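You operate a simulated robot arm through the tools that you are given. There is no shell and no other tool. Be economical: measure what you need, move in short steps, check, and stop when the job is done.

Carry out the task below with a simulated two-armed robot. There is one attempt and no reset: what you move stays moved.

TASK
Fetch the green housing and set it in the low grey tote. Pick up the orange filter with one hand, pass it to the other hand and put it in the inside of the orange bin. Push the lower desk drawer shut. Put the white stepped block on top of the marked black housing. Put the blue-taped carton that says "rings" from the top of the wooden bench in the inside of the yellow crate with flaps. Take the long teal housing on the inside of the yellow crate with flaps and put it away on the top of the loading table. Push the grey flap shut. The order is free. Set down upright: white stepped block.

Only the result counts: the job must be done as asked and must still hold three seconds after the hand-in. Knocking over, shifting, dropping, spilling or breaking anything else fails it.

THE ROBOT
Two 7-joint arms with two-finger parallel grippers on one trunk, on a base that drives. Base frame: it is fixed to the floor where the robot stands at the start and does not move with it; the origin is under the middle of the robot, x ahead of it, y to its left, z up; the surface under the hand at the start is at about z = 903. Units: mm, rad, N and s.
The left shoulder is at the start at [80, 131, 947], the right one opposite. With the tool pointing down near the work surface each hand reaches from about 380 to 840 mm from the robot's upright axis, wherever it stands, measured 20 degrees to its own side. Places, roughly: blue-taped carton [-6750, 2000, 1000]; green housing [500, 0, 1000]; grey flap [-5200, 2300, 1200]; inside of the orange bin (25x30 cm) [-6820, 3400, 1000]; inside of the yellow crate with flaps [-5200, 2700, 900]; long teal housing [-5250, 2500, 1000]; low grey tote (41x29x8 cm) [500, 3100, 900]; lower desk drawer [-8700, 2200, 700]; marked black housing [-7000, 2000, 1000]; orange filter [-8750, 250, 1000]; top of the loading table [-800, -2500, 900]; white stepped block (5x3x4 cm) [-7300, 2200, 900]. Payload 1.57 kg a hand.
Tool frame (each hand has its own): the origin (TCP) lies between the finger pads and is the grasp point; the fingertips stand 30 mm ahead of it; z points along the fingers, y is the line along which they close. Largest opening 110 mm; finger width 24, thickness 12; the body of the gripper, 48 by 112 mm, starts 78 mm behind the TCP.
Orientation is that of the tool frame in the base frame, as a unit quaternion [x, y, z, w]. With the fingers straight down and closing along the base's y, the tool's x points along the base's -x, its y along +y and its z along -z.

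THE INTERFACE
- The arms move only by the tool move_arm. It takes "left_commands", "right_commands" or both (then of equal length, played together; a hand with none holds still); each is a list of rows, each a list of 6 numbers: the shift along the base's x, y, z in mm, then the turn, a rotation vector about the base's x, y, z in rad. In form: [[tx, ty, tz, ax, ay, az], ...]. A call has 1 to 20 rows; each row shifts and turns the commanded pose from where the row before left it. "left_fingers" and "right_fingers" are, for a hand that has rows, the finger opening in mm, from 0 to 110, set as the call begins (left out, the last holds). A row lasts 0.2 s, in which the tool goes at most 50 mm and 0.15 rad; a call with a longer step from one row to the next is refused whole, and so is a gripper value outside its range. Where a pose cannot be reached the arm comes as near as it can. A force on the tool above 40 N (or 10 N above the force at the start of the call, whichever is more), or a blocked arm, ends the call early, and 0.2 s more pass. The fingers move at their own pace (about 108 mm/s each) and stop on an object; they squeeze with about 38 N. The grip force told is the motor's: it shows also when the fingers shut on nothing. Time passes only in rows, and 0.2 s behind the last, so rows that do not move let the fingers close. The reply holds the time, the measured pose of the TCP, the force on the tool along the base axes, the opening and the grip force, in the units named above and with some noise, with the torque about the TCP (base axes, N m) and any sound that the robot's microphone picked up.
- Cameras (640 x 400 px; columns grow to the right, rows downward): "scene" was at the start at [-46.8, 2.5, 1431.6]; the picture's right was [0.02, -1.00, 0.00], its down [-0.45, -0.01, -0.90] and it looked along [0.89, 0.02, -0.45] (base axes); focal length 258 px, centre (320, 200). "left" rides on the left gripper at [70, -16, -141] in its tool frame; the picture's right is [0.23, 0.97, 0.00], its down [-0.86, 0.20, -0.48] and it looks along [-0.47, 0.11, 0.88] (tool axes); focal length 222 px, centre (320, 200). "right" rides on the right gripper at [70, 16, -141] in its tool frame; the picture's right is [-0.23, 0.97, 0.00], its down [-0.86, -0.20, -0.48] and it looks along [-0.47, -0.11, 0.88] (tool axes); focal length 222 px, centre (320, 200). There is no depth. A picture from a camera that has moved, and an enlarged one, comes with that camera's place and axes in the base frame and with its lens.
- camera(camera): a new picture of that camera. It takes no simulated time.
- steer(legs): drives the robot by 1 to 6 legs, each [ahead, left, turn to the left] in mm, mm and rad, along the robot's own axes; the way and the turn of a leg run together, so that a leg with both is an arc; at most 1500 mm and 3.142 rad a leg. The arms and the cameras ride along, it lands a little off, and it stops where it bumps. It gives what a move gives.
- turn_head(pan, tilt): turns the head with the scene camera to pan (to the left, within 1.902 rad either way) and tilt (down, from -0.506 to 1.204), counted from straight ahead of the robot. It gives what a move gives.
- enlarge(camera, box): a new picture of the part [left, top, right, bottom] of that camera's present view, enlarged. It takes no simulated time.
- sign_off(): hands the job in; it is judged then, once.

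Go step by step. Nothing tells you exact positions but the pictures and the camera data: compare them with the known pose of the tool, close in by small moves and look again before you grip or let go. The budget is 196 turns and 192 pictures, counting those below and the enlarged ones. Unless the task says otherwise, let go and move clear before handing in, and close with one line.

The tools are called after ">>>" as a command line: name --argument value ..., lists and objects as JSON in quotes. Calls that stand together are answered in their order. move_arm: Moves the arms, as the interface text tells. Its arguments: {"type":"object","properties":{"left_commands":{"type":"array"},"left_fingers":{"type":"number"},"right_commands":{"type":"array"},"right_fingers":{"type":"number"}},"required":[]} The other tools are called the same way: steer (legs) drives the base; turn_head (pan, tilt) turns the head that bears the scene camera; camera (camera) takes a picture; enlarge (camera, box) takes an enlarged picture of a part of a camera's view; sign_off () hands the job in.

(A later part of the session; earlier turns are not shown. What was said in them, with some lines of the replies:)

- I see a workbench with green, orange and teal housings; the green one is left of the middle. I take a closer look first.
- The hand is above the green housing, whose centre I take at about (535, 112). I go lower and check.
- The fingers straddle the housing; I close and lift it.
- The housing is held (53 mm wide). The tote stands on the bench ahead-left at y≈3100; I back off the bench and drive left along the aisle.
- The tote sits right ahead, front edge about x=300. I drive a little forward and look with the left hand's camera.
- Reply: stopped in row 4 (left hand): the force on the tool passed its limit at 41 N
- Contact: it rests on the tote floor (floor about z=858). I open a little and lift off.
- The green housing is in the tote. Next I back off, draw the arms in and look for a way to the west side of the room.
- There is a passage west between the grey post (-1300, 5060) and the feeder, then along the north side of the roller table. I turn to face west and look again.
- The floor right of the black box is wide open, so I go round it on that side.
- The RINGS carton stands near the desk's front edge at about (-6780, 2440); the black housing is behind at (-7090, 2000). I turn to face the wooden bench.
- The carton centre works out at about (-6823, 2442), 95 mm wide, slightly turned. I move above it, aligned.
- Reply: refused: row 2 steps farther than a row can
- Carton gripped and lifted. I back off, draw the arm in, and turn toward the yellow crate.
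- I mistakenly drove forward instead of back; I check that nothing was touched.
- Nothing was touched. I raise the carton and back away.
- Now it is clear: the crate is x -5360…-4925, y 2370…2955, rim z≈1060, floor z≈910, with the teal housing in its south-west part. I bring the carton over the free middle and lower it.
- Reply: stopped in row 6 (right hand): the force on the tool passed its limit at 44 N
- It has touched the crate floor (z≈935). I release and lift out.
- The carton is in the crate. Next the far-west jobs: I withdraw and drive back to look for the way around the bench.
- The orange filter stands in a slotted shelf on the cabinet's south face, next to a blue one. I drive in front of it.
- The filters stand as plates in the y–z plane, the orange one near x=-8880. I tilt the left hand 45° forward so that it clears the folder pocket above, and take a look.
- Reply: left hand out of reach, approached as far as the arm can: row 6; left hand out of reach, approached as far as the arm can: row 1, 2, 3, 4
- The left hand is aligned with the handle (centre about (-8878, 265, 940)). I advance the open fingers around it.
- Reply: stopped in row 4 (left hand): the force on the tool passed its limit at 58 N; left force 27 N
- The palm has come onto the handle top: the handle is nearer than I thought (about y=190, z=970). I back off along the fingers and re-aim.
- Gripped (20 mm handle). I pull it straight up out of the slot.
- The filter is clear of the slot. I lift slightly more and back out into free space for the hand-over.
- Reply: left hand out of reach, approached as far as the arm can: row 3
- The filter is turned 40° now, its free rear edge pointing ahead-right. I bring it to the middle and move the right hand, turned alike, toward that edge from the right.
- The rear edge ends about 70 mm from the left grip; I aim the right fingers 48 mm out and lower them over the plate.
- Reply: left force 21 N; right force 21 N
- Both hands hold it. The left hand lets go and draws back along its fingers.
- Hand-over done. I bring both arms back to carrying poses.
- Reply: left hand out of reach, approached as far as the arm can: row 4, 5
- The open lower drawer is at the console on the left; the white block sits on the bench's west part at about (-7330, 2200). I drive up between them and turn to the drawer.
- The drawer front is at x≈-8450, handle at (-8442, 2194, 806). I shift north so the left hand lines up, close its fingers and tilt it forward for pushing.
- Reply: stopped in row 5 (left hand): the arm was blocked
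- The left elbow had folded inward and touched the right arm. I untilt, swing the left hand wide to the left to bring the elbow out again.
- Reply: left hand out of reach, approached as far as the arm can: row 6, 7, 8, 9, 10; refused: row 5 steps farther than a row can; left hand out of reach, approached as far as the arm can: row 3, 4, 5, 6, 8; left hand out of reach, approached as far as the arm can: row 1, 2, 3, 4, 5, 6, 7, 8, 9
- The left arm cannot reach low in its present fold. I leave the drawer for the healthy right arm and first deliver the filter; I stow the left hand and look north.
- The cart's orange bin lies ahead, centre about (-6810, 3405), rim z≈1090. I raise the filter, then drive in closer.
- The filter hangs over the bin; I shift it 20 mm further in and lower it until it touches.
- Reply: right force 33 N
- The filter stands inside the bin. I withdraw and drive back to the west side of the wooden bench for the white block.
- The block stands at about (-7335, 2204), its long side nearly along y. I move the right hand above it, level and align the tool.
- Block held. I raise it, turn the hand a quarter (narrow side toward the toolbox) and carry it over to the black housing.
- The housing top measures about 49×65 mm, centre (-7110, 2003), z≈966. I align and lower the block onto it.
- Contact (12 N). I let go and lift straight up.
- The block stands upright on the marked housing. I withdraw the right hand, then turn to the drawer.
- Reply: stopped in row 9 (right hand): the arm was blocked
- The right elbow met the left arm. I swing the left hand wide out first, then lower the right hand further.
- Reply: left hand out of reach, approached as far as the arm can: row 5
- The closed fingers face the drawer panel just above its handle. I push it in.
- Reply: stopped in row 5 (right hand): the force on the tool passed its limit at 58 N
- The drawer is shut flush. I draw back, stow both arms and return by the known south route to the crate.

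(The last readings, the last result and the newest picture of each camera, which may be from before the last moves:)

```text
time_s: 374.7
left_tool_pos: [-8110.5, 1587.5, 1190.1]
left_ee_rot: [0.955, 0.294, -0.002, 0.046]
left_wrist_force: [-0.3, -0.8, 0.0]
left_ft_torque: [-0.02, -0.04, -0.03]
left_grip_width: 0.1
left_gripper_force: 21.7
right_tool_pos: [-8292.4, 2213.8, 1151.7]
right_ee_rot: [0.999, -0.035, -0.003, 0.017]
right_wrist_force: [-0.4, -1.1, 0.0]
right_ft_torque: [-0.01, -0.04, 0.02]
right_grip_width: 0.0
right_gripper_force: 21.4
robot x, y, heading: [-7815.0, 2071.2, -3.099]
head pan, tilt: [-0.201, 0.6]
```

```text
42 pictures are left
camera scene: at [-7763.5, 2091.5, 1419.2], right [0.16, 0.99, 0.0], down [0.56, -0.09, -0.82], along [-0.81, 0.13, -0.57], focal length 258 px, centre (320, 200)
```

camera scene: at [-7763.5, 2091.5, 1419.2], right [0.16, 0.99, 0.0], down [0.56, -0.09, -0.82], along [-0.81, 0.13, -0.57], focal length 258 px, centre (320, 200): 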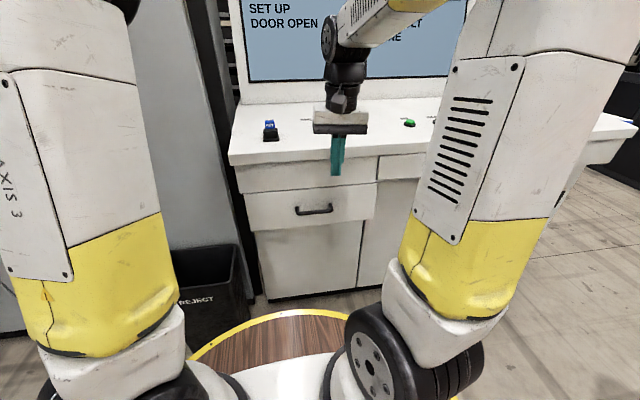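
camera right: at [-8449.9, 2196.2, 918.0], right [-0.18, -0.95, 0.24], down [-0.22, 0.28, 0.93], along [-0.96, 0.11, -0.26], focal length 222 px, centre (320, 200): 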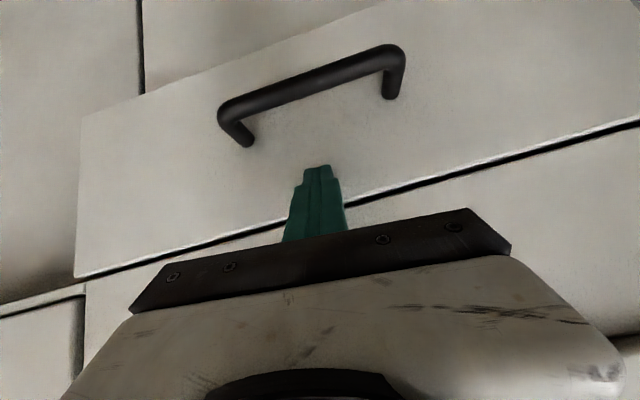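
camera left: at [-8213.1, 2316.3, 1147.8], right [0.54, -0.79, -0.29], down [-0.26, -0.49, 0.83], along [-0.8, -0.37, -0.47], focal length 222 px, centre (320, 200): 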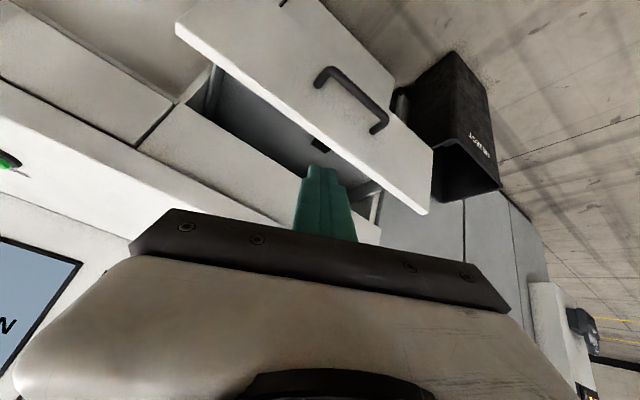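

>>> move_arm --left_commands '[[-25, 26, 0, 0, 0, -0.1], [-25, 26, 0, 0, 0, -0.1], [-25, 26, 0, 0, 0, -0.1], [-25, 26, 0, 0, 0, -0.1], [-25, 26, 0, 0, 0, -0.1]]'

>>> steer --legs '[[0, 0, 1.53], [1500, 0, 0], [1500, 0, 0], [220, 0, 0], [0, 0, 1.57]]'

```text
time_s: 375.9
left_tool_pos: [-8236.5, 1715.6, 1189.0]
left_ee_rot: [0.998, 0.049, -0.015, 0.045]
left_wrist_force: [0.2, 0.1, 0.4]
left_ft_torque: [0.05, 0.0, 0.02]
left_grip_width: 0.0
left_gripper_force: 21.5
right_tool_pos: [-8292.0, 2212.6, 1150.8]
right_ee_rot: [0.999, -0.036, -0.004, 0.017]
right_wrist_force: [0.6, -0.4, 1.4]
right_ft_torque: [0.02, 0.02, 0.03]
right_grip_width: 0.3
right_gripper_force: 21.6
robot x, y, heading: [-7818.2, 2073.0, -3.096]
head pan, tilt: [-0.201, 0.6]
```

```text
time_s: 399.2
left_tool_pos: [-7246.7, -792.9, 1190.2]
left_ee_rot: [-0.044, 0.998, 0.044, 0.015]
left_wrist_force: [-0.2, -0.1, -0.6]
left_ft_torque: [0.02, 0.01, -0.01]
left_grip_width: 0.0
left_gripper_force: 21.0
right_tool_pos: [-7194.6, -1290.9, 1151.2]
right_ee_rot: [0.039, 0.999, 0.018, 0.002]
right_wrist_force: [-0.4, -0.8, -0.3]
right_ft_torque: [-0.01, 0.02, 0.01]
right_grip_width: 0.0
right_gripper_force: 21.2
robot x, y, heading: [-7665.6, -1144.8, 0.035]
head pan, tilt: [-0.201, 0.6]
```

>>> steer --legs '[[1500, 0, -0.03], [370, 0, 0], [0, 0, 1.57], [1500, 0, 0], [1200, 0, 0]]'

>>> turn_head --pan 0 --tilt 0.4

>>> camera --camera "scene"

```text
time_s: 425.0
left_tool_pos: [-6144.7, 1987.7, 1189.1]
left_ee_rot: [0.72, -0.692, -0.043, 0.02]
left_wrist_force: [-0.2, -0.7, -0.8]
left_ft_torque: [0.02, -0.01, -0.01]
left_grip_width: 0.1
left_gripper_force: 21.0
right_tool_pos: [-5646.8, 2014.9, 1152.2]
right_ee_rot: [-0.659, 0.752, 0.014, -0.009]
right_wrist_force: [0.4, 0.3, -0.1]
right_ft_torque: [0.01, 0.0, -0.04]
right_grip_width: 0.0
right_gripper_force: 21.6
robot x, y, heading: [-5819.0, 1548.0, 1.554]
head pan, tilt: [-0.201, 0.6]
```

```text
time_s: 425.7
left_tool_pos: [-6145.7, 1988.8, 1190.5]
left_ee_rot: [0.72, -0.692, -0.043, 0.02]
left_wrist_force: [0.1, 0.0, -0.1]
left_ft_torque: [0.03, -0.02, -0.01]
left_grip_width: 0.2
left_gripper_force: 21.7
right_tool_pos: [-5647.2, 2014.0, 1151.8]
right_ee_rot: [-0.659, 0.752, 0.015, -0.008]
right_wrist_force: [-0.1, 1.9, -1.1]
right_ft_torque: [0.0, 0.03, 0.01]
right_grip_width: 0.1
right_gripper_force: 21.0
robot x, y, heading: [-5810.5, 1549.4, 1.553]
head pan, tilt: [0.0, 0.4]
```

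```text
41 pictures are left
camera scene: at [-5816.2, 1501.7, 1437.3], right [1.0, -0.02, 0.0], down [-0.01, -0.39, -0.92], along [0.02, 0.92, -0.39], focal length 258 px, centre (320, 200)
```

scene: 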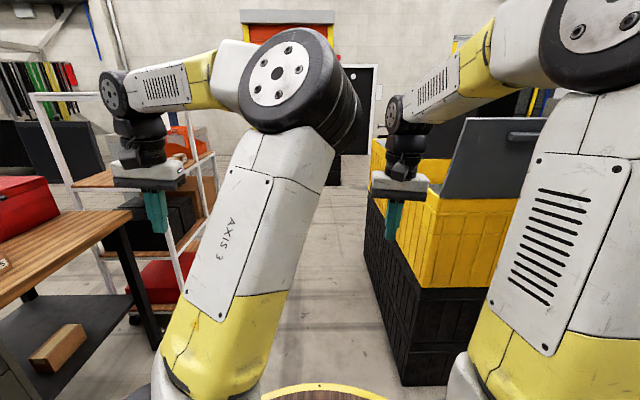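

>>> steer --legs '[[500, 150, 0], [650, 0, 0], [0, 0, -1.55], [190, 0, 0]]'

>>> turn_head --pan -0.3 --tilt 0.6

>>> camera --camera "scene"

>>> camera --camera "right"

```text
time_s: 436.7
left_tool_pos: [-5397.2, 3059.7, 1188.7]
left_ee_rot: [-0.044, 0.998, 0.038, 0.007]
left_wrist_force: [-9.7, -1.9, 4.6]
left_ft_torque: [-0.09, -1.14, -0.53]
left_grip_width: 0.1
left_gripper_force: 20.9
right_tool_pos: [-5340.0, 2563.2, 1150.1]
right_ee_rot: [0.042, 0.999, 0.018, 0.004]
right_wrist_force: [-0.3, 0.0, 0.0]
right_ft_torque: [0.02, 0.02, -0.01]
right_grip_width: 0.0
right_gripper_force: 21.1
robot x, y, heading: [-5812.5, 2709.6, 0.027]
head pan, tilt: [0.0, 0.4]
stopped in leg 4: the force on the tool passed its limit at 145 N (the readings are from after the stop); the commanded pose is now the measured one
```

```text
time_s: 437.5
left_tool_pos: [-5397.6, 3059.8, 1186.8]
left_ee_rot: [-0.045, 0.998, 0.039, 0.008]
left_wrist_force: [-15.5, 0.5, 1.8]
left_ft_torque: [-0.17, -1.54, -0.76]
left_grip_width: 0.0
left_gripper_force: 21.0
right_tool_pos: [-5339.5, 2561.6, 1151.3]
right_ee_rot: [0.043, 0.999, 0.018, 0.004]
right_wrist_force: [0.8, 0.1, -0.7]
right_ft_torque: [-0.01, 0.01, -0.01]
right_grip_width: 0.1
right_gripper_force: 21.3
robot x, y, heading: [-5813.2, 2712.5, 0.027]
head pan, tilt: [-0.3, 0.6]
```

```text
40 pictures are left
camera scene: at [-5867.8, 2683.3, 1419.1], right [-0.27, -0.96, 0.0], down [-0.54, 0.15, -0.83], along [0.8, -0.22, -0.56], focal length 258 px, centre (320, 200)
```

scene: 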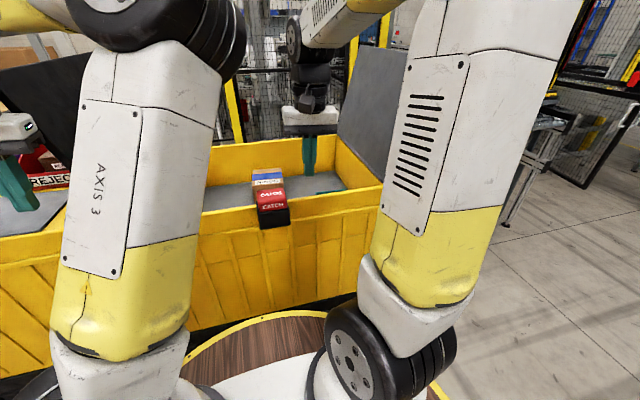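

```text
39 pictures are left
camera right: at [-5410.1, 2579.9, 1293.0], right [0.31, 0.95, 0.03], down [0.83, -0.29, 0.48], along [0.46, -0.12, -0.88], focal length 222 px, centre (320, 200)
```

right: 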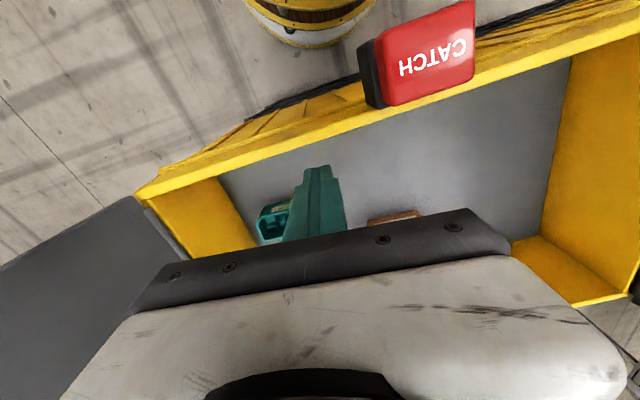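

The left hand bumped the black flap's edge; it still stands as before. I back off and come in further south so that both hands are inside the opening.

>>> steer --legs '[[-130, 0, -0.027]]'

>>> move_arm --right_commands '[[0, 20, 20, 0, 0, 0], [0, 20, 20, 0, 0, 0]]'

>>> steer --legs '[[0, -145, 0]]'

>>> camera --camera "scene"

```text
time_s: 438.8
left_tool_pos: [-5515.2, 3045.1, 1188.4]
left_ee_rot: [-0.032, 0.999, 0.04, 0.008]
left_wrist_force: [0.0, -0.2, -0.5]
left_ft_torque: [-0.02, 0.03, 0.03]
left_grip_width: 0.0
left_gripper_force: 21.3
right_tool_pos: [-5472.8, 2546.9, 1150.9]
right_ee_rot: [0.057, 0.998, 0.018, 0.004]
right_wrist_force: [-0.2, 0.6, 0.5]
right_ft_torque: [-0.01, 0.03, 0.0]
right_grip_width: 0.0
right_gripper_force: 21.3
robot x, y, heading: [-5942.9, 2711.8, -0.001]
head pan, tilt: [-0.3, 0.6]
```

```text
time_s: 439.4
left_tool_pos: [-5516.4, 3046.6, 1187.9]
left_ee_rot: [-0.031, 0.999, 0.04, 0.007]
left_wrist_force: [0.4, -0.7, 0.3]
left_ft_torque: [-0.01, 0.0, 0.04]
left_grip_width: 0.1
left_gripper_force: 21.4
right_tool_pos: [-5474.1, 2587.3, 1191.0]
right_ee_rot: [0.056, 0.998, 0.018, 0.004]
right_wrist_force: [-0.1, -0.7, -0.2]
right_ft_torque: [0.03, 0.0, 0.02]
right_grip_width: 0.0
right_gripper_force: 21.4
robot x, y, heading: [-5944.2, 2709.5, 0.001]
head pan, tilt: [-0.3, 0.6]
```

```text
time_s: 440.7
left_tool_pos: [-5517.4, 2900.4, 1187.7]
left_ee_rot: [-0.032, 0.999, 0.04, 0.008]
left_wrist_force: [-0.2, -0.1, 0.3]
left_ft_torque: [-0.04, -0.01, 0.03]
left_grip_width: 0.1
left_gripper_force: 21.1
right_tool_pos: [-5472.9, 2441.2, 1190.7]
right_ee_rot: [0.055, 0.998, 0.018, 0.004]
right_wrist_force: [0.1, -0.3, 0.3]
right_ft_torque: [-0.02, 0.0, 0.0]
right_grip_width: 0.1
right_gripper_force: 21.0
robot x, y, heading: [-5941.8, 2560.3, 0.005]
head pan, tilt: [-0.3, 0.6]
```

```text
38 pictures are left
camera scene: at [-5996.8, 2536.2, 1419.1], right [-0.29, -0.96, 0.0], down [-0.54, 0.17, -0.82], along [0.79, -0.24, -0.57], focal length 258 px, centre (320, 200)
```

scene: 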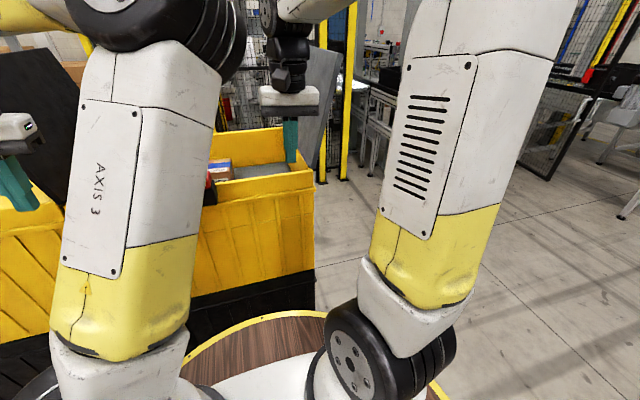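

>>> steer --legs '[[200, 0, 0]]'

>>> move_arm --right_commands '[[20, 5, 0, 0, 0.008, 0], [20, 5, 0, 0, 0, 0]]' --right_fingers 100

>>> camera --camera "right"

```text
time_s: 442.3
left_tool_pos: [-5313.6, 2900.4, 1188.2]
left_ee_rot: [-0.03, 0.999, 0.04, 0.008]
left_wrist_force: [-0.2, 0.4, 0.3]
left_ft_torque: [0.01, -0.02, -0.01]
left_grip_width: 0.3
left_gripper_force: 20.9
right_tool_pos: [-5273.0, 2441.9, 1190.9]
right_ee_rot: [0.057, 0.998, 0.017, 0.003]
right_wrist_force: [0.0, -0.7, -0.6]
right_ft_torque: [-0.01, -0.01, -0.03]
right_grip_width: 0.1
right_gripper_force: 22.0
robot x, y, heading: [-5740.5, 2560.7, -0.004]
head pan, tilt: [-0.3, 0.6]
```

```text
time_s: 442.9
left_tool_pos: [-5315.1, 2898.6, 1187.2]
left_ee_rot: [-0.03, 0.999, 0.039, 0.008]
left_wrist_force: [-1.0, -0.2, -0.6]
left_ft_torque: [0.03, 0.0, 0.01]
left_grip_width: 0.1
left_gripper_force: 21.7
right_tool_pos: [-5233.0, 2451.6, 1189.8]
right_ee_rot: [0.058, 0.998, 0.017, -0.001]
right_wrist_force: [0.5, -0.8, 0.0]
right_ft_torque: [0.03, -0.01, 0.01]
right_grip_width: 100.0
right_gripper_force: 0.1
robot x, y, heading: [-5741.3, 2562.2, 0.003]
head pan, tilt: [-0.3, 0.6]
```

```text
37 pictures are left
camera right: at [-5300.7, 2470.8, 1333.5], right [0.34, 0.94, 0.03], down [0.83, -0.31, 0.47], along [0.45, -0.13, -0.88], focal length 222 px, centre (320, 200)
```

right: 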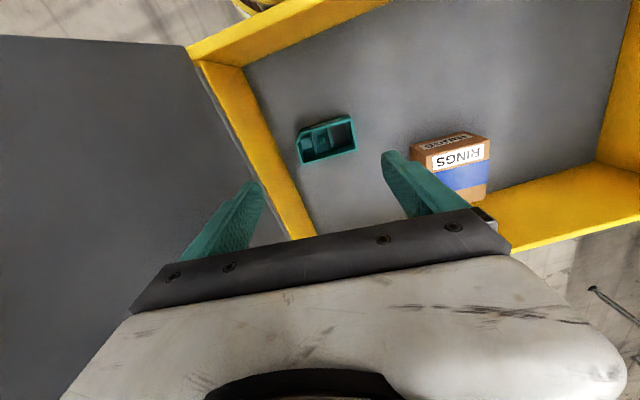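

The teal housing lies at about (-5216, 2463), long side along y. I turn the right hand a quarter and go down over it, a bit toward its north half.

>>> move_arm --right_commands '[[2, 4, 0, 0, 0, 0.135], [2, 4, 0, 0, 0, 0.135], [2, 4, 0, 0, 0, 0.135], [2, 4, 0, 0, 0, 0.135], [2, 4, 0, 0, 0, 0.135], [2, 4, 0, 0, 0, 0.135], [2, 2, 0, 0, 0, 0.135], [2, 0, 0, 0, 0, 0.135], [1, 0, -20, 0, 0, 0.135], [1, 0, -30, 0, 0, 0.135], [1, 0, -40, 0, 0, 0.135]]' --right_fingers 90

>>> enlarge --camera "right" --box '[200, 60, 440, 230]'

```text
time_s: 445.3
left_tool_pos: [-5315.3, 2900.1, 1187.9]
left_ee_rot: [-0.031, 0.999, 0.04, 0.008]
left_wrist_force: [-0.5, 0.7, -0.1]
left_ft_torque: [-0.01, -0.05, -0.02]
left_grip_width: 0.0
left_gripper_force: 21.1
right_tool_pos: [-5212.8, 2476.5, 1100.3]
right_ee_rot: [-0.634, 0.773, 0.013, -0.012]
right_wrist_force: [0.2, -0.1, 0.1]
right_ft_torque: [-0.01, -0.04, 0.0]
right_grip_width: 90.0
right_gripper_force: 0.1
robot x, y, heading: [-5739.3, 2560.2, 0.002]
head pan, tilt: [-0.3, 0.6]
```

```text
2.35 times, centred on (320, 145) of right
camera zoom: at [-5238.1, 2410.4, 1243.0], right [-0.91, 0.42, 0.03], down [0.38, 0.8, 0.47], along [0.17, 0.44, -0.88], focal length 523 px, centre (320, 329)
```

zoom: 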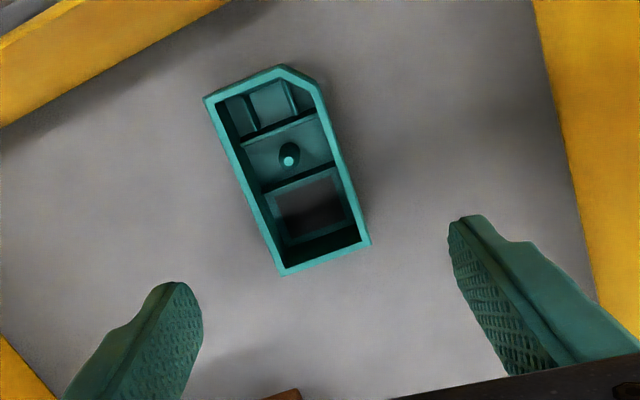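

>>> move_arm --right_commands '[[3, 0, -20, 0, -0.035, 0.122], [0, 0, -35, 0, 0, 0], [0, 0, -35, 0, 0, 0], [0, 0, -20, 0, 0, 0], [0, 0, -12, 0, 0, 0], [0, 0, 0, 0, 0, 0]]'

>>> enlarge --camera "right" --box '[200, 60, 440, 230]'

```text
time_s: 446.7
left_tool_pos: [-5314.9, 2900.3, 1187.4]
left_ee_rot: [-0.03, 0.999, 0.039, 0.008]
left_wrist_force: [-0.3, 0.5, -0.1]
left_ft_torque: [-0.04, -0.03, 0.01]
left_grip_width: 0.0
left_gripper_force: 20.8
right_tool_pos: [-5211.0, 2475.9, 978.0]
right_ee_rot: [-0.679, 0.734, 0.0, 0.002]
right_wrist_force: [0.5, -0.5, -0.5]
right_ft_torque: [0.03, -0.03, -0.01]
right_grip_width: 89.9
right_gripper_force: 0.0
robot x, y, heading: [-5742.4, 2558.1, -0.003]
head pan, tilt: [-0.3, 0.6]
```

```text
2.35 times, centred on (320, 145) of right
camera zoom: at [-5233.7, 2408.0, 1119.6], right [-0.95, 0.3, 0.0], down [0.27, 0.84, 0.48], along [0.15, 0.46, -0.88], focal length 523 px, centre (320, 329)
```

zoom: 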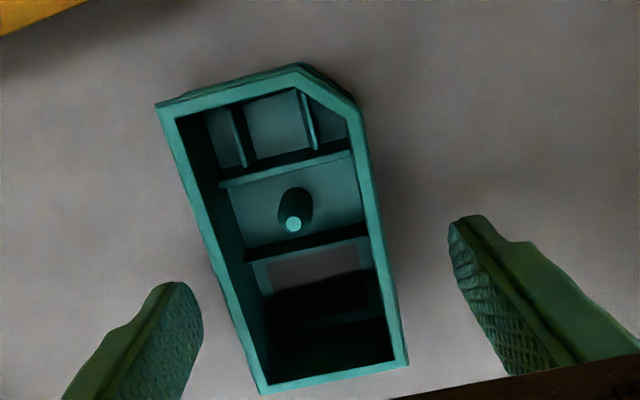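

The fingers straddle it well. I grip and lift the teal housing out.

>>> move_arm --right_commands '[[0, 0, -3, 0, 0, 0], [0, 0, 0, 0, 0, 0], [0, 0, 0, 0, 0, 0], [0, 0, 0, 0, 0, 0], [0, 0, 10, 0, 0, 0], [0, 0, 35, 0, 0, 0], [0, 0, 45, 0, 0, 0], [0, 0, 45, 0, 0, 0], [0, 0, 45, 0, 0, 0], [0, 0, 45, 0, 0, 0], [0, 0, 30, 0, 0, 0]]' --right_fingers 30

>>> enlarge --camera "right" --box '[100, 0, 540, 300]'

```text
time_s: 449.1
left_tool_pos: [-5314.5, 2900.0, 1186.7]
left_ee_rot: [-0.031, 0.999, 0.039, 0.009]
left_wrist_force: [-0.7, 0.2, -0.2]
left_ft_torque: [-0.02, 0.02, 0.03]
left_grip_width: 0.0
left_gripper_force: 21.3
right_tool_pos: [-5212.5, 2477.3, 1230.4]
right_ee_rot: [-0.678, 0.735, 0.0, 0.001]
right_wrist_force: [0.5, 0.1, -1.4]
right_ft_torque: [0.01, 0.0, -0.02]
right_grip_width: 53.3
right_gripper_force: 38.3
robot x, y, heading: [-5743.4, 2557.3, -0.003]
head pan, tilt: [-0.3, 0.6]
```

```text
1.33 times, centred on (320, 150) of right
camera zoom: at [-5234.6, 2409.7, 1372.5], right [-0.95, 0.3, 0.0], down [0.27, 0.84, 0.48], along [0.15, 0.46, -0.88], focal length 296 px, centre (320, 267)
```

zoom: 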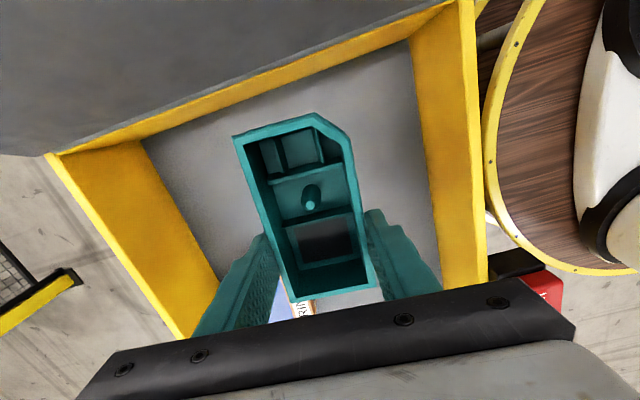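

Teal housing in hand. I back out, then come to the south side of the crate to push the grey flap with the left hand.

>>> steer --legs '[[-260, 0, 0]]'

>>> move_arm --right_commands '[[-20, -30, 0, 0, 0, 0], [-20, -30, 0, 0, 0, 0], [-20, -30, 0, 0, 0, 0]]' --left_commands '[[30, 0, 15, 0, 0, 0], [35, 0, 15, 0, 0, 0], [35, 0, 15, 0, 0, 0]]'

>>> steer --legs '[[0, -780, 0], [270, 0, 0]]'

>>> turn_head --pan 0.45 --tilt 0.35

>>> camera --camera "scene"

```text
time_s: 451.0
left_tool_pos: [-5572.1, 2900.3, 1188.1]
left_ee_rot: [-0.031, 0.999, 0.039, 0.008]
left_wrist_force: [0.3, 0.3, 0.2]
left_ft_torque: [0.02, 0.01, 0.02]
left_grip_width: 0.2
left_gripper_force: 21.2
right_tool_pos: [-5469.8, 2478.2, 1230.0]
right_ee_rot: [-0.679, 0.735, 0.0, 0.001]
right_wrist_force: [0.0, 0.2, -1.7]
right_ft_torque: [0.0, 0.03, 0.01]
right_grip_width: 53.4
right_gripper_force: 37.9
robot x, y, heading: [-5999.3, 2562.4, -0.003]
head pan, tilt: [-0.3, 0.6]
```

```text
time_s: 451.8
left_tool_pos: [-5493.8, 2894.0, 1229.0]
left_ee_rot: [-0.029, 0.999, 0.041, 0.009]
left_wrist_force: [-0.4, 0.7, 0.3]
left_ft_torque: [-0.05, 0.04, 0.02]
left_grip_width: 0.1
left_gripper_force: 21.0
left hand out of reach, approached as far as the arm can: row 3
right_tool_pos: [-5530.7, 2388.2, 1230.2]
right_ee_rot: [-0.679, 0.734, 0.0, 0.0]
right_wrist_force: [0.0, 0.6, -2.3]
right_ft_torque: [0.04, 0.01, -0.03]
right_grip_width: 53.2
right_gripper_force: 38.2
robot x, y, heading: [-5999.4, 2562.7, 0.002]
head pan, tilt: [-0.3, 0.6]
```

```text
time_s: 457.5
left_tool_pos: [-5229.7, 2099.2, 1228.1]
left_ee_rot: [-0.028, 0.999, 0.04, 0.009]
left_wrist_force: [0.1, -0.5, -0.2]
left_ft_torque: [0.02, -0.01, -0.02]
left_grip_width: 0.1
left_gripper_force: 21.2
right_tool_pos: [-5266.7, 1594.7, 1230.1]
right_ee_rot: [-0.677, 0.736, 0.0, 0.001]
right_wrist_force: [0.5, 0.4, -0.9]
right_ft_torque: [0.01, -0.02, 0.0]
right_grip_width: 53.2
right_gripper_force: 37.9
robot x, y, heading: [-5736.2, 1769.1, -0.001]
head pan, tilt: [-0.3, 0.6]
```

```text
time_s: 458.6
left_tool_pos: [-5229.1, 2099.1, 1228.8]
left_ee_rot: [-0.028, 0.999, 0.04, 0.01]
left_wrist_force: [-0.3, 0.0, 0.5]
left_ft_torque: [0.01, -0.02, -0.01]
left_grip_width: 0.0
left_gripper_force: 21.6
right_tool_pos: [-5266.0, 1593.4, 1229.3]
right_ee_rot: [-0.677, 0.736, 0.0, 0.001]
right_wrist_force: [-0.5, -0.1, -1.6]
right_ft_torque: [0.02, 0.01, -0.01]
right_grip_width: 53.2
right_gripper_force: 37.7
robot x, y, heading: [-5734.2, 1768.0, -0.004]
head pan, tilt: [0.45, 0.351]
```

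```text
33 pictures are left
camera scene: at [-5790.0, 1810.1, 1441.9], right [0.43, -0.9, 0.0], down [-0.31, -0.15, -0.94], along [0.85, 0.41, -0.34], focal length 258 px, centre (320, 200)
```

scene: 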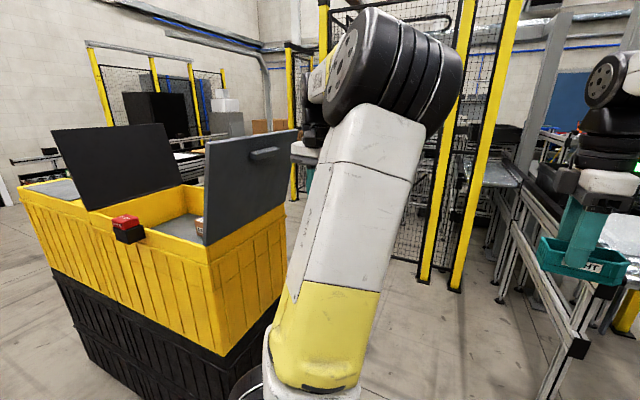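

The grey flap stands nearly upright, leaning slightly outward. I strafe north so that the left fist pushes it over.

>>> steer --legs '[[0, 280, 0]]'

>>> camera --camera "scene"

```text
time_s: 460.6
left_tool_pos: [-5228.5, 2378.6, 1230.2]
left_ee_rot: [-0.027, 0.999, 0.041, 0.009]
left_wrist_force: [0.1, 0.3, 0.3]
left_ft_torque: [0.01, 0.0, 0.01]
left_grip_width: 0.2
left_gripper_force: 21.0
right_tool_pos: [-5264.7, 1873.0, 1231.1]
right_ee_rot: [-0.676, 0.736, 0.0, 0.002]
right_wrist_force: [-0.3, 0.2, -0.7]
right_ft_torque: [0.03, 0.04, 0.01]
right_grip_width: 53.2
right_gripper_force: 38.0
robot x, y, heading: [-5734.9, 2048.9, -0.003]
head pan, tilt: [0.45, 0.351]
```

```text
32 pictures are left
camera scene: at [-5788.6, 2091.2, 1441.9], right [0.43, -0.9, 0.0], down [-0.31, -0.15, -0.94], along [0.85, 0.4, -0.34], focal length 258 px, centre (320, 200)
```

scene: 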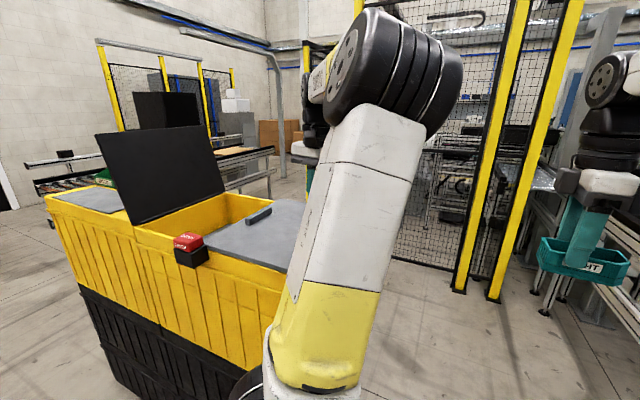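

>>> enlarge --camera "scene" --box '[80, 120, 340, 300]'

```text
2.22 times, centred on (210, 210) of scene
camera zoom: at [-5788.6, 2091.2, 1441.9], right [0.43, -0.9, 0.0], down [-0.31, -0.15, -0.94], along [0.85, 0.4, -0.34], focal length 574 px, centre (564, 178)
```

zoom: 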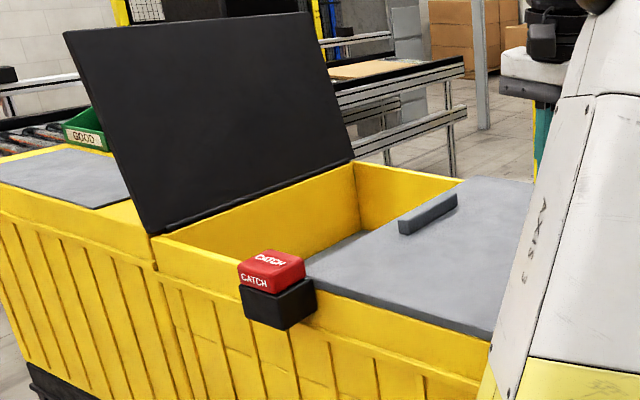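

The grey flap is shut. Now to the loading table with the teal housing: I back off and go south, then look east.

>>> steer --legs '[[0, -300, 0], [-140, 0, 0], [0, -1400, 0], [0, -1400, 0]]'

>>> turn_head --pan 0.0 --tilt 0.25

>>> camera --camera "scene"

>>> turn_head --pan -0.9 --tilt 0.3

>>> camera --camera "scene"

```text
time_s: 476.8
left_tool_pos: [-5398.3, -755.3, 1229.2]
left_ee_rot: [-0.012, 0.999, 0.04, 0.01]
left_wrist_force: [0.6, -0.1, -0.3]
left_ft_torque: [0.0, 0.01, -0.02]
left_grip_width: 0.3
left_gripper_force: 21.3
right_tool_pos: [-5449.4, -1257.9, 1230.3]
right_ee_rot: [-0.667, 0.745, 0.0, 0.0]
right_wrist_force: [0.0, 0.1, -1.0]
right_ft_torque: [0.02, 0.01, -0.01]
right_grip_width: 53.1
right_gripper_force: 37.7
robot x, y, heading: [-5910.0, -1075.4, -0.034]
head pan, tilt: [0.45, 0.351]
```

```text
time_s: 477.7
left_tool_pos: [-5398.8, -755.3, 1229.6]
left_ee_rot: [-0.013, 0.999, 0.04, 0.01]
left_wrist_force: [0.2, -0.6, -0.3]
left_ft_torque: [-0.01, 0.01, -0.01]
left_grip_width: 0.0
left_gripper_force: 20.7
right_tool_pos: [-5449.0, -1259.8, 1229.4]
right_ee_rot: [-0.666, 0.746, 0.0, 0.001]
right_wrist_force: [-0.3, -0.5, -1.3]
right_ft_torque: [0.01, -0.02, -0.01]
right_grip_width: 53.2
right_gripper_force: 38.4
robot x, y, heading: [-5914.3, -1073.2, -0.031]
head pan, tilt: [0.0, 0.25]
```

```text
30 pictures are left
camera scene: at [-5958.5, -1068.1, 1451.3], right [-0.03, -1.0, 0.0], down [-0.25, 0.01, -0.97], along [0.97, -0.03, -0.25], focal length 258 px, centre (320, 200)
```

scene: 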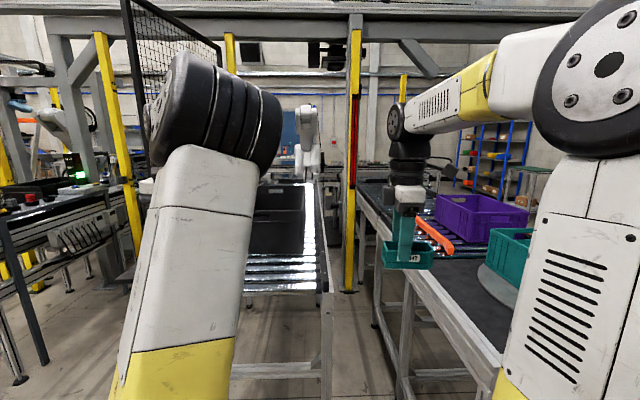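

```text
time_s: 478.9
left_tool_pos: [-5397.6, -755.4, 1228.8]
left_ee_rot: [-0.013, 0.999, 0.041, 0.01]
left_wrist_force: [0.1, -0.8, 0.5]
left_ft_torque: [0.0, 0.03, -0.03]
left_grip_width: 0.0
left_gripper_force: 21.7
right_tool_pos: [-5449.2, -1259.9, 1230.0]
right_ee_rot: [-0.667, 0.745, 0.0, 0.001]
right_wrist_force: [-0.6, 0.1, -2.0]
right_ft_torque: [0.0, -0.01, -0.05]
right_grip_width: 53.0
right_gripper_force: 37.7
robot x, y, heading: [-5913.5, -1070.2, -0.034]
head pan, tilt: [-0.901, 0.3]
```

```text
29 pictures are left
camera scene: at [-5996.2, -1140.1, 1446.6], right [-0.8, -0.6, 0.0], down [-0.18, 0.24, -0.96], along [0.57, -0.77, -0.3], focal length 258 px, centre (320, 200)
```

scene: 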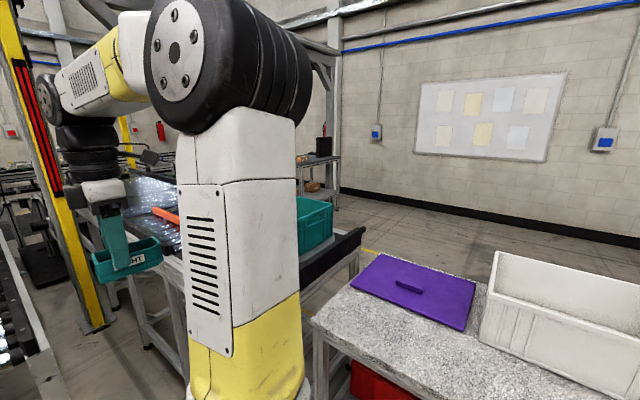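

Both conveyors block the direct way east; the open floor is further south beyond the granite table. I go round its west end.

>>> steer --legs '[[0, 0, -1.54], [0, -1150, 0], [1500, 0, 0], [600, 0, 0], [0, 0, 1.57]]'

>>> turn_head --pan 0.0 --tilt 0.3

>>> camera --camera "scene"

```text
time_s: 502.3
left_tool_pos: [-6550.8, -2792.6, 1228.0]
left_ee_rot: [-0.051, 0.998, 0.041, 0.009]
left_wrist_force: [-0.3, 0.5, -0.4]
left_ft_torque: [0.01, 0.01, -0.01]
left_grip_width: 0.0
left_gripper_force: 21.2
right_tool_pos: [-6563.8, -3297.2, 1229.7]
right_ee_rot: [-0.695, 0.719, 0.001, 0.001]
right_wrist_force: [0.2, -0.4, -1.7]
right_ft_torque: [0.02, -0.02, -0.02]
right_grip_width: 53.3
right_gripper_force: 37.9
robot x, y, heading: [-7044.7, -3146.7, 0.045]
head pan, tilt: [-0.901, 0.3]
```

```text
time_s: 503.5
left_tool_pos: [-6551.6, -2791.5, 1229.9]
left_ee_rot: [-0.051, 0.998, 0.041, 0.009]
left_wrist_force: [0.0, -0.1, 0.4]
left_ft_torque: [0.01, 0.0, -0.03]
left_grip_width: 0.0
left_gripper_force: 21.3
right_tool_pos: [-6565.8, -3298.4, 1230.6]
right_ee_rot: [-0.695, 0.719, 0.0, 0.001]
right_wrist_force: [-0.2, -0.6, -2.3]
right_ft_torque: [0.0, 0.01, -0.01]
right_grip_width: 53.0
right_gripper_force: 37.6
robot x, y, heading: [-7038.1, -3147.8, 0.047]
head pan, tilt: [0.0, 0.3]
```

```text
28 pictures are left
camera scene: at [-7086.5, -3146.3, 1446.6], right [0.04, -1.0, 0.0], down [-0.3, -0.01, -0.96], along [0.95, 0.04, -0.3], focal length 258 px, centre (320, 200)
```

scene: 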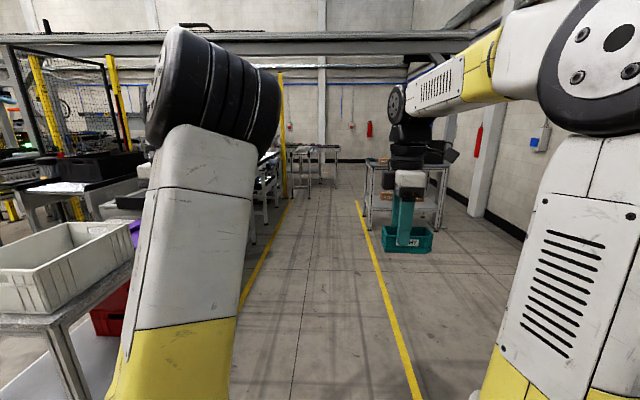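

>>> steer --legs '[[1500, 0, -0.045], [1500, 0, 0], [1200, 0, 0]]'

>>> camera --camera "scene"

```text
time_s: 523.6
left_tool_pos: [-2338.7, -2812.2, 1229.2]
left_ee_rot: [-0.028, 0.999, 0.041, 0.01]
left_wrist_force: [-0.2, -0.3, 0.7]
left_ft_torque: [0.0, 0.04, -0.01]
left_grip_width: 0.0
left_gripper_force: 20.9
right_tool_pos: [-2376.8, -3318.2, 1229.3]
right_ee_rot: [-0.678, 0.735, 0.0, 0.001]
right_wrist_force: [0.0, -0.2, -0.9]
right_ft_torque: [0.05, 0.01, 0.0]
right_grip_width: 52.9
right_gripper_force: 38.4
robot x, y, heading: [-2840.7, -3143.0, -0.006]
head pan, tilt: [0.0, 0.3]
```

```text
27 pictures are left
camera scene: at [-2890.6, -3141.2, 1446.6], right [0.0, -1.0, 0.0], down [-0.3, 0.0, -0.96], along [0.96, 0.0, -0.3], focal length 258 px, centre (320, 200)
```

scene: 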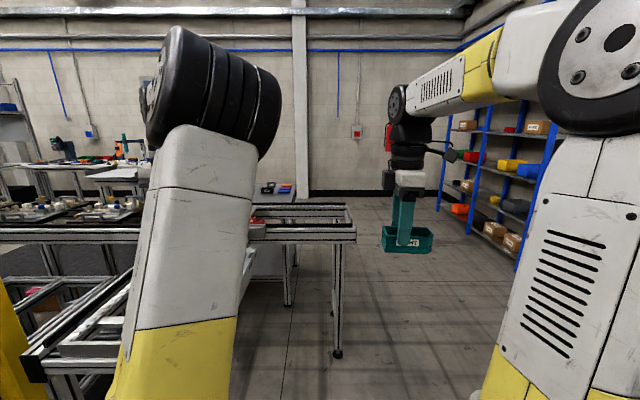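

>>> steer --legs '[[0, -650, 0], [1500, 0, 0], [450, 0, 0], [0, 0, 1.57]]'

>>> turn_head --pan 0.0 --tilt 0.45

>>> camera --camera "scene"

```text
time_s: 540.4
left_tool_pos: [-1220.7, -3306.9, 1229.3]
left_ee_rot: [0.717, -0.696, -0.037, 0.021]
left_wrist_force: [0.3, -0.5, 0.6]
left_ft_torque: [-0.01, 0.02, 0.03]
left_grip_width: 0.0
left_gripper_force: 21.3
right_tool_pos: [-716.1, -3355.6, 1230.2]
right_ee_rot: [0.999, -0.054, -0.001, 0.0]
right_wrist_force: [-0.8, 0.4, -1.3]
right_ft_torque: [-0.01, 0.0, -0.03]
right_grip_width: 53.1
right_gripper_force: 38.2
robot x, y, heading: [-902.8, -3818.5, 1.545]
head pan, tilt: [0.0, 0.3]
```

```text
time_s: 541.0
left_tool_pos: [-1220.0, -3307.0, 1229.3]
left_ee_rot: [0.717, -0.696, -0.035, 0.022]
left_wrist_force: [-0.6, 0.5, -0.5]
left_ft_torque: [-0.04, 0.01, 0.01]
left_grip_width: 0.1
left_gripper_force: 21.4
right_tool_pos: [-715.4, -3356.4, 1229.5]
right_ee_rot: [0.999, -0.053, -0.001, -0.001]
right_wrist_force: [0.4, 0.6, -1.5]
right_ft_torque: [-0.04, 0.03, 0.01]
right_grip_width: 53.0
right_gripper_force: 37.8
robot x, y, heading: [-904.6, -3819.4, 1.543]
head pan, tilt: [0.0, 0.45]
```

```text
26 pictures are left
camera scene: at [-903.8, -3868.4, 1432.7], right [1.0, -0.03, 0.0], down [-0.01, -0.43, -0.9], along [0.03, 0.9, -0.43], focal length 258 px, centre (320, 200)
```

scene: 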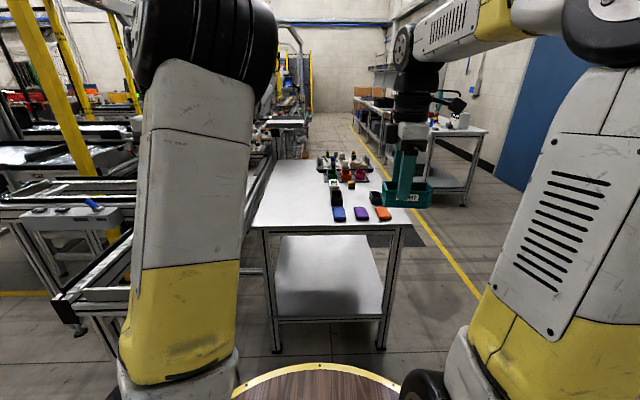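

The loading table is ahead: x -1136…-516, south edge y=-3000; its left half is free. I swing the left arm out of the way and drive up.

>>> move_arm --left_commands '[[-28, -25, 0, 0, 0, 0.1], [-28, -25, 0, 0, 0, 0.1], [-28, -25, 0, 0, 0, 0.1], [-28, -25, 0, 0, 0, 0.1], [-28, -25, 0, 0, 0, 0.1]]'

>>> steer --legs '[[400, -10, 0.02]]'

>>> turn_head --pan 0.0 --tilt 0.55

>>> camera --camera "scene"

```text
time_s: 542.2
left_tool_pos: [-1339.6, -3446.3, 1230.4]
left_ee_rot: [0.868, -0.496, -0.031, 0.029]
left_wrist_force: [-0.4, -0.7, 0.3]
left_ft_torque: [0.0, 0.0, -0.02]
left_grip_width: 0.0
left_gripper_force: 21.6
left hand out of reach, approached as far as the arm can: row 3, 4, 5
right_tool_pos: [-716.1, -3356.2, 1229.9]
right_ee_rot: [0.999, -0.054, -0.001, -0.001]
right_wrist_force: [-0.6, 0.6, -1.9]
right_ft_torque: [0.02, 0.01, 0.01]
right_grip_width: 53.1
right_gripper_force: 38.3
robot x, y, heading: [-904.5, -3822.6, 1.541]
head pan, tilt: [0.0, 0.45]
```

```text
time_s: 544.8
left_tool_pos: [-1329.7, -3050.2, 1230.1]
left_ee_rot: [0.872, -0.487, -0.03, 0.029]
left_wrist_force: [-0.2, -0.3, -0.4]
left_ft_torque: [0.01, 0.02, 0.01]
left_grip_width: 0.0
left_gripper_force: 21.2
right_tool_pos: [-709.2, -2947.2, 1230.4]
right_ee_rot: [0.999, -0.042, -0.001, 0.0]
right_wrist_force: [-0.3, -0.4, -1.0]
right_ft_torque: [0.01, 0.02, 0.02]
right_grip_width: 53.2
right_gripper_force: 38.1
robot x, y, heading: [-887.2, -3411.5, 1.562]
head pan, tilt: [0.0, 0.45]
```

```text
time_s: 545.4
left_tool_pos: [-1329.4, -3048.8, 1230.4]
left_ee_rot: [0.872, -0.487, -0.03, 0.029]
left_wrist_force: [0.1, 0.1, -0.2]
left_ft_torque: [-0.01, 0.02, -0.01]
left_grip_width: 0.0
left_gripper_force: 21.0
right_tool_pos: [-709.5, -2946.4, 1230.6]
right_ee_rot: [0.999, -0.042, -0.001, -0.001]
right_wrist_force: [-0.5, 0.5, -1.1]
right_ft_torque: [0.0, 0.0, -0.01]
right_grip_width: 53.0
right_gripper_force: 38.8
robot x, y, heading: [-887.3, -3416.9, 1.561]
head pan, tilt: [0.0, 0.55]
```

```text
25 pictures are left
camera scene: at [-885.5, -3464.5, 1423.7], right [1.0, -0.01, 0.0], down [0.0, -0.52, -0.85], along [0.01, 0.85, -0.52], focal length 258 px, centre (320, 200)
```

scene: 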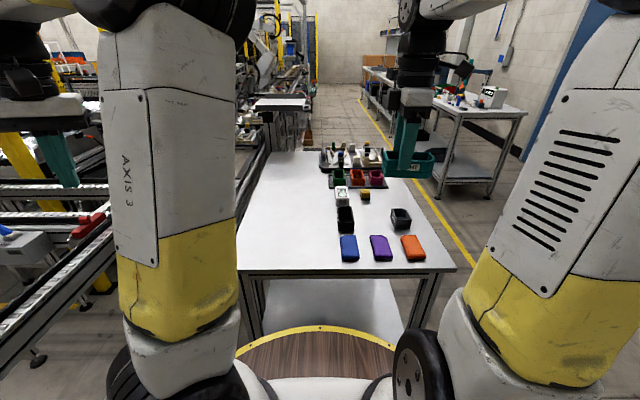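

>>> move_arm --right_commands '[[-30, 25, 0, 0, 0, 0], [-36, 30, 0, 0, 0, 0], [-36, 30, 0, 0, 0, 0], [-36, 30, 0, 0, 0, 0], [-36, 30, 0, 0, 0, 0], [-38, 26, 0, 0, 0, 0], [-38, 25, 0, 0, 0, 0], [0, 0, -40, 0, 0, 0], [0, 0, -45, 0, 0, 0], [0, 0, -45, 0, 0, 0]]'

>>> camera --camera "scene"

>>> camera --camera "right"

```text
time_s: 547.6
left_tool_pos: [-1328.9, -3048.5, 1229.7]
left_ee_rot: [0.873, -0.487, -0.031, 0.029]
left_wrist_force: [0.6, 0.5, 0.3]
left_ft_torque: [0.01, 0.01, 0.02]
left_grip_width: 0.2
left_gripper_force: 21.9
right_tool_pos: [-958.5, -2752.5, 1098.9]
right_ee_rot: [0.999, -0.043, -0.001, -0.001]
right_wrist_force: [0.1, 0.0, -2.0]
right_ft_torque: [-0.01, 0.01, -0.04]
right_grip_width: 53.3
right_gripper_force: 38.1
robot x, y, heading: [-883.8, -3412.6, 1.569]
head pan, tilt: [0.0, 0.55]
```

```text
24 pictures are left
camera scene: at [-885.6, -3464.6, 1423.6], right [1.0, -0.01, 0.0], down [0.0, -0.52, -0.85], along [0.01, 0.85, -0.52], focal length 258 px, centre (320, 200)
```

scene: 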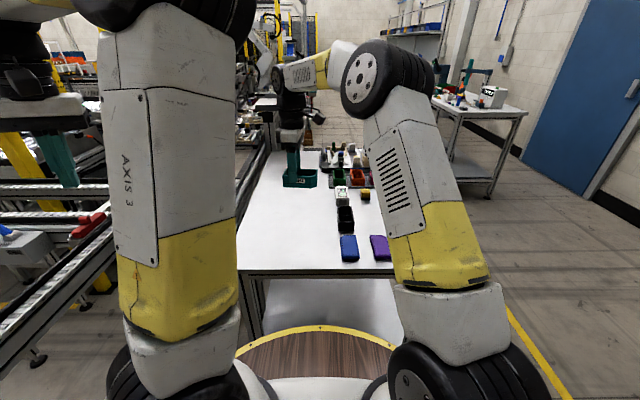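

```text
23 pictures are left
camera right: at [-890.1, -2774.1, 1240.8], right [-0.31, -0.95, 0.0], down [-0.83, 0.27, 0.48], along [-0.46, 0.15, -0.88], focal length 222 px, centre (320, 200)
```

right: 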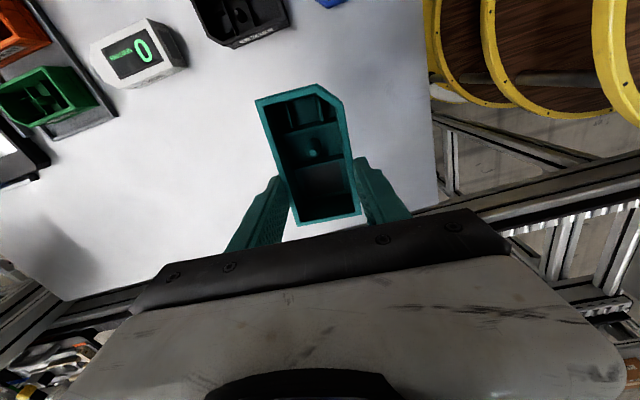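

Free table beneath. I lower it until it touches.

>>> move_arm --right_commands '[[0, 0, -45, 0, 0, 0], [0, 0, -45, 0, 0, 0], [0, 0, -40, 0, 0, 0], [0, 0, -30, 0, 0, 0], [0, 0, -10, 0, 0, 0], [0, 0, -5, 0, 0, 0], [0, 0, -4, 0, 0, 0], [0, 0, -4, 0, 0, 0], [0, 0, -3, 0, 0, 0], [0, 0, -3, 0, 0, 0], [0, 0, -3, 0, 0, 0], [0, 0, -3, 0, 0, 0], [0, 0, -3, 0, 0, 0]]'

>>> enlarge --camera "scene" --box '[240, 110, 380, 220]'

```text
time_s: 550.3
left_tool_pos: [-1329.5, -3048.6, 1230.5]
left_ee_rot: [0.873, -0.486, -0.03, 0.029]
left_wrist_force: [-0.4, 0.0, -0.6]
left_ft_torque: [0.03, 0.01, -0.01]
left_grip_width: 0.0
left_gripper_force: 21.4
right_tool_pos: [-960.6, -2747.7, 909.4]
right_ee_rot: [0.999, -0.044, -0.003, -0.004]
right_wrist_force: [-0.6, 1.5, 3.8]
right_ft_torque: [-0.07, -0.12, -0.02]
right_grip_width: 53.4
right_gripper_force: 38.2
robot x, y, heading: [-883.8, -3414.9, 1.568]
head pan, tilt: [0.0, 0.55]
stopped in row 13 (right hand): the force on the tool passed its limit at 69 N (the readings are from after the stop); the commanded pose is now the measured one
```

```text
3.64 times, centred on (310, 165) of scene
camera zoom: at [-885.5, -3464.8, 1423.6], right [1.0, -0.01, 0.0], down [0.0, -0.52, -0.85], along [0.01, 0.85, -0.52], focal length 940 px, centre (356, 327)
```

zoom: 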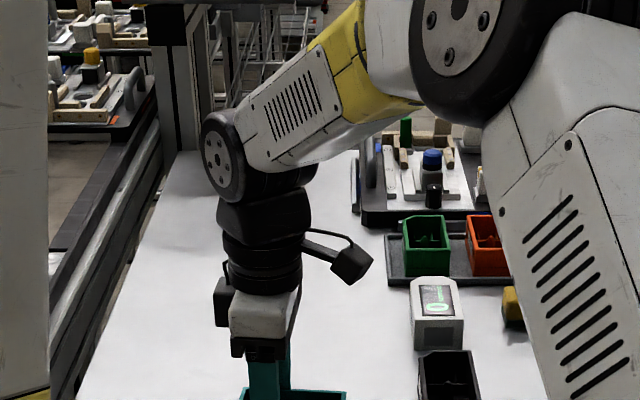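

It has touched down. I release and rise.

>>> move_arm --right_commands '[[0, 0, 0, 0, 0, 0], [0, 0, 0, 0, 0, 0], [0, 0, 10, 0, 0, 0], [0, 0, 35, 0, 0, 0], [0, 0, 45, 0, 0, 0], [0, 0, 45, 0, 0, 0], [0, 0, 45, 0, 0, 0], [0, 0, 45, 0, 0, 0], [0, 0, 45, 0, 0, 0]]' --right_fingers 85

>>> camera --camera "scene"

>>> camera --camera "right"

```text
time_s: 552.3
left_tool_pos: [-1328.2, -3049.4, 1229.7]
left_ee_rot: [0.872, -0.487, -0.029, 0.03]
left_wrist_force: [0.7, 0.1, 0.5]
left_ft_torque: [-0.04, -0.01, 0.03]
left_grip_width: 0.0
left_gripper_force: 21.3
right_tool_pos: [-962.9, -2748.8, 1178.9]
right_ee_rot: [0.999, -0.043, -0.003, -0.005]
right_wrist_force: [0.2, -0.3, 1.0]
right_ft_torque: [-0.03, 0.0, 0.0]
right_grip_width: 85.1
right_gripper_force: 0.0
robot x, y, heading: [-883.2, -3418.1, 1.562]
head pan, tilt: [0.0, 0.55]
```

```text
21 pictures are left
camera scene: at [-885.5, -3464.4, 1423.7], right [1.0, -0.01, 0.0], down [0.0, -0.52, -0.85], along [0.01, 0.85, -0.52], focal length 258 px, centre (320, 200)
```

scene: 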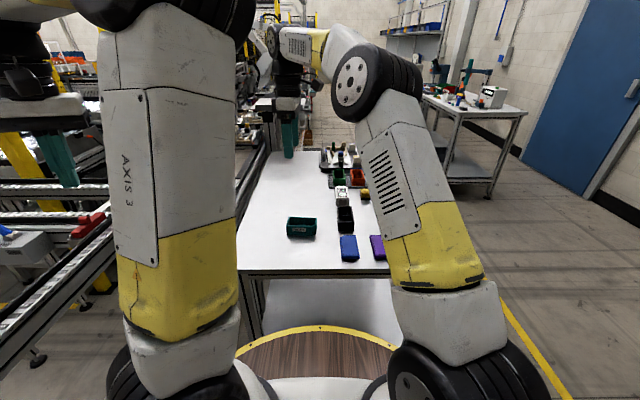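

```text
20 pictures are left
camera right: at [-894.3, -2771.6, 1321.7], right [-0.31, -0.95, -0.01], down [-0.83, 0.27, 0.48], along [-0.46, 0.16, -0.87], focal length 222 px, centre (320, 200)
```

right: 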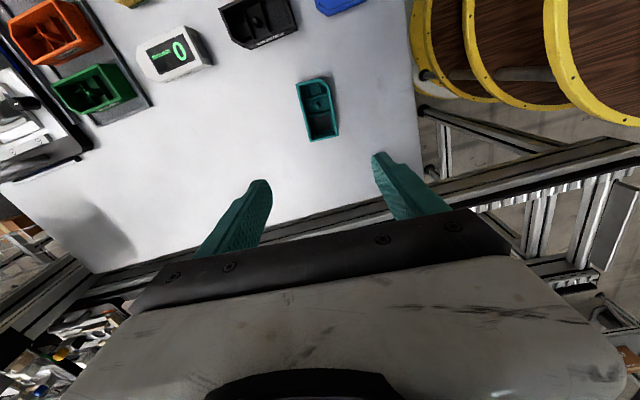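

>>> sign_off

```text
The job is handed in.
```

I did all seven jobs and handed them in: green housing in the tote, filter passed over and in the orange bin, drawer shut, white block upright on the marked housing, rings carton in the crate, teal housing on the loading table, grey flap shut. The left hand did bump the edge of the open black crate flap once while I was driving; the flap looked unmoved afterwards.
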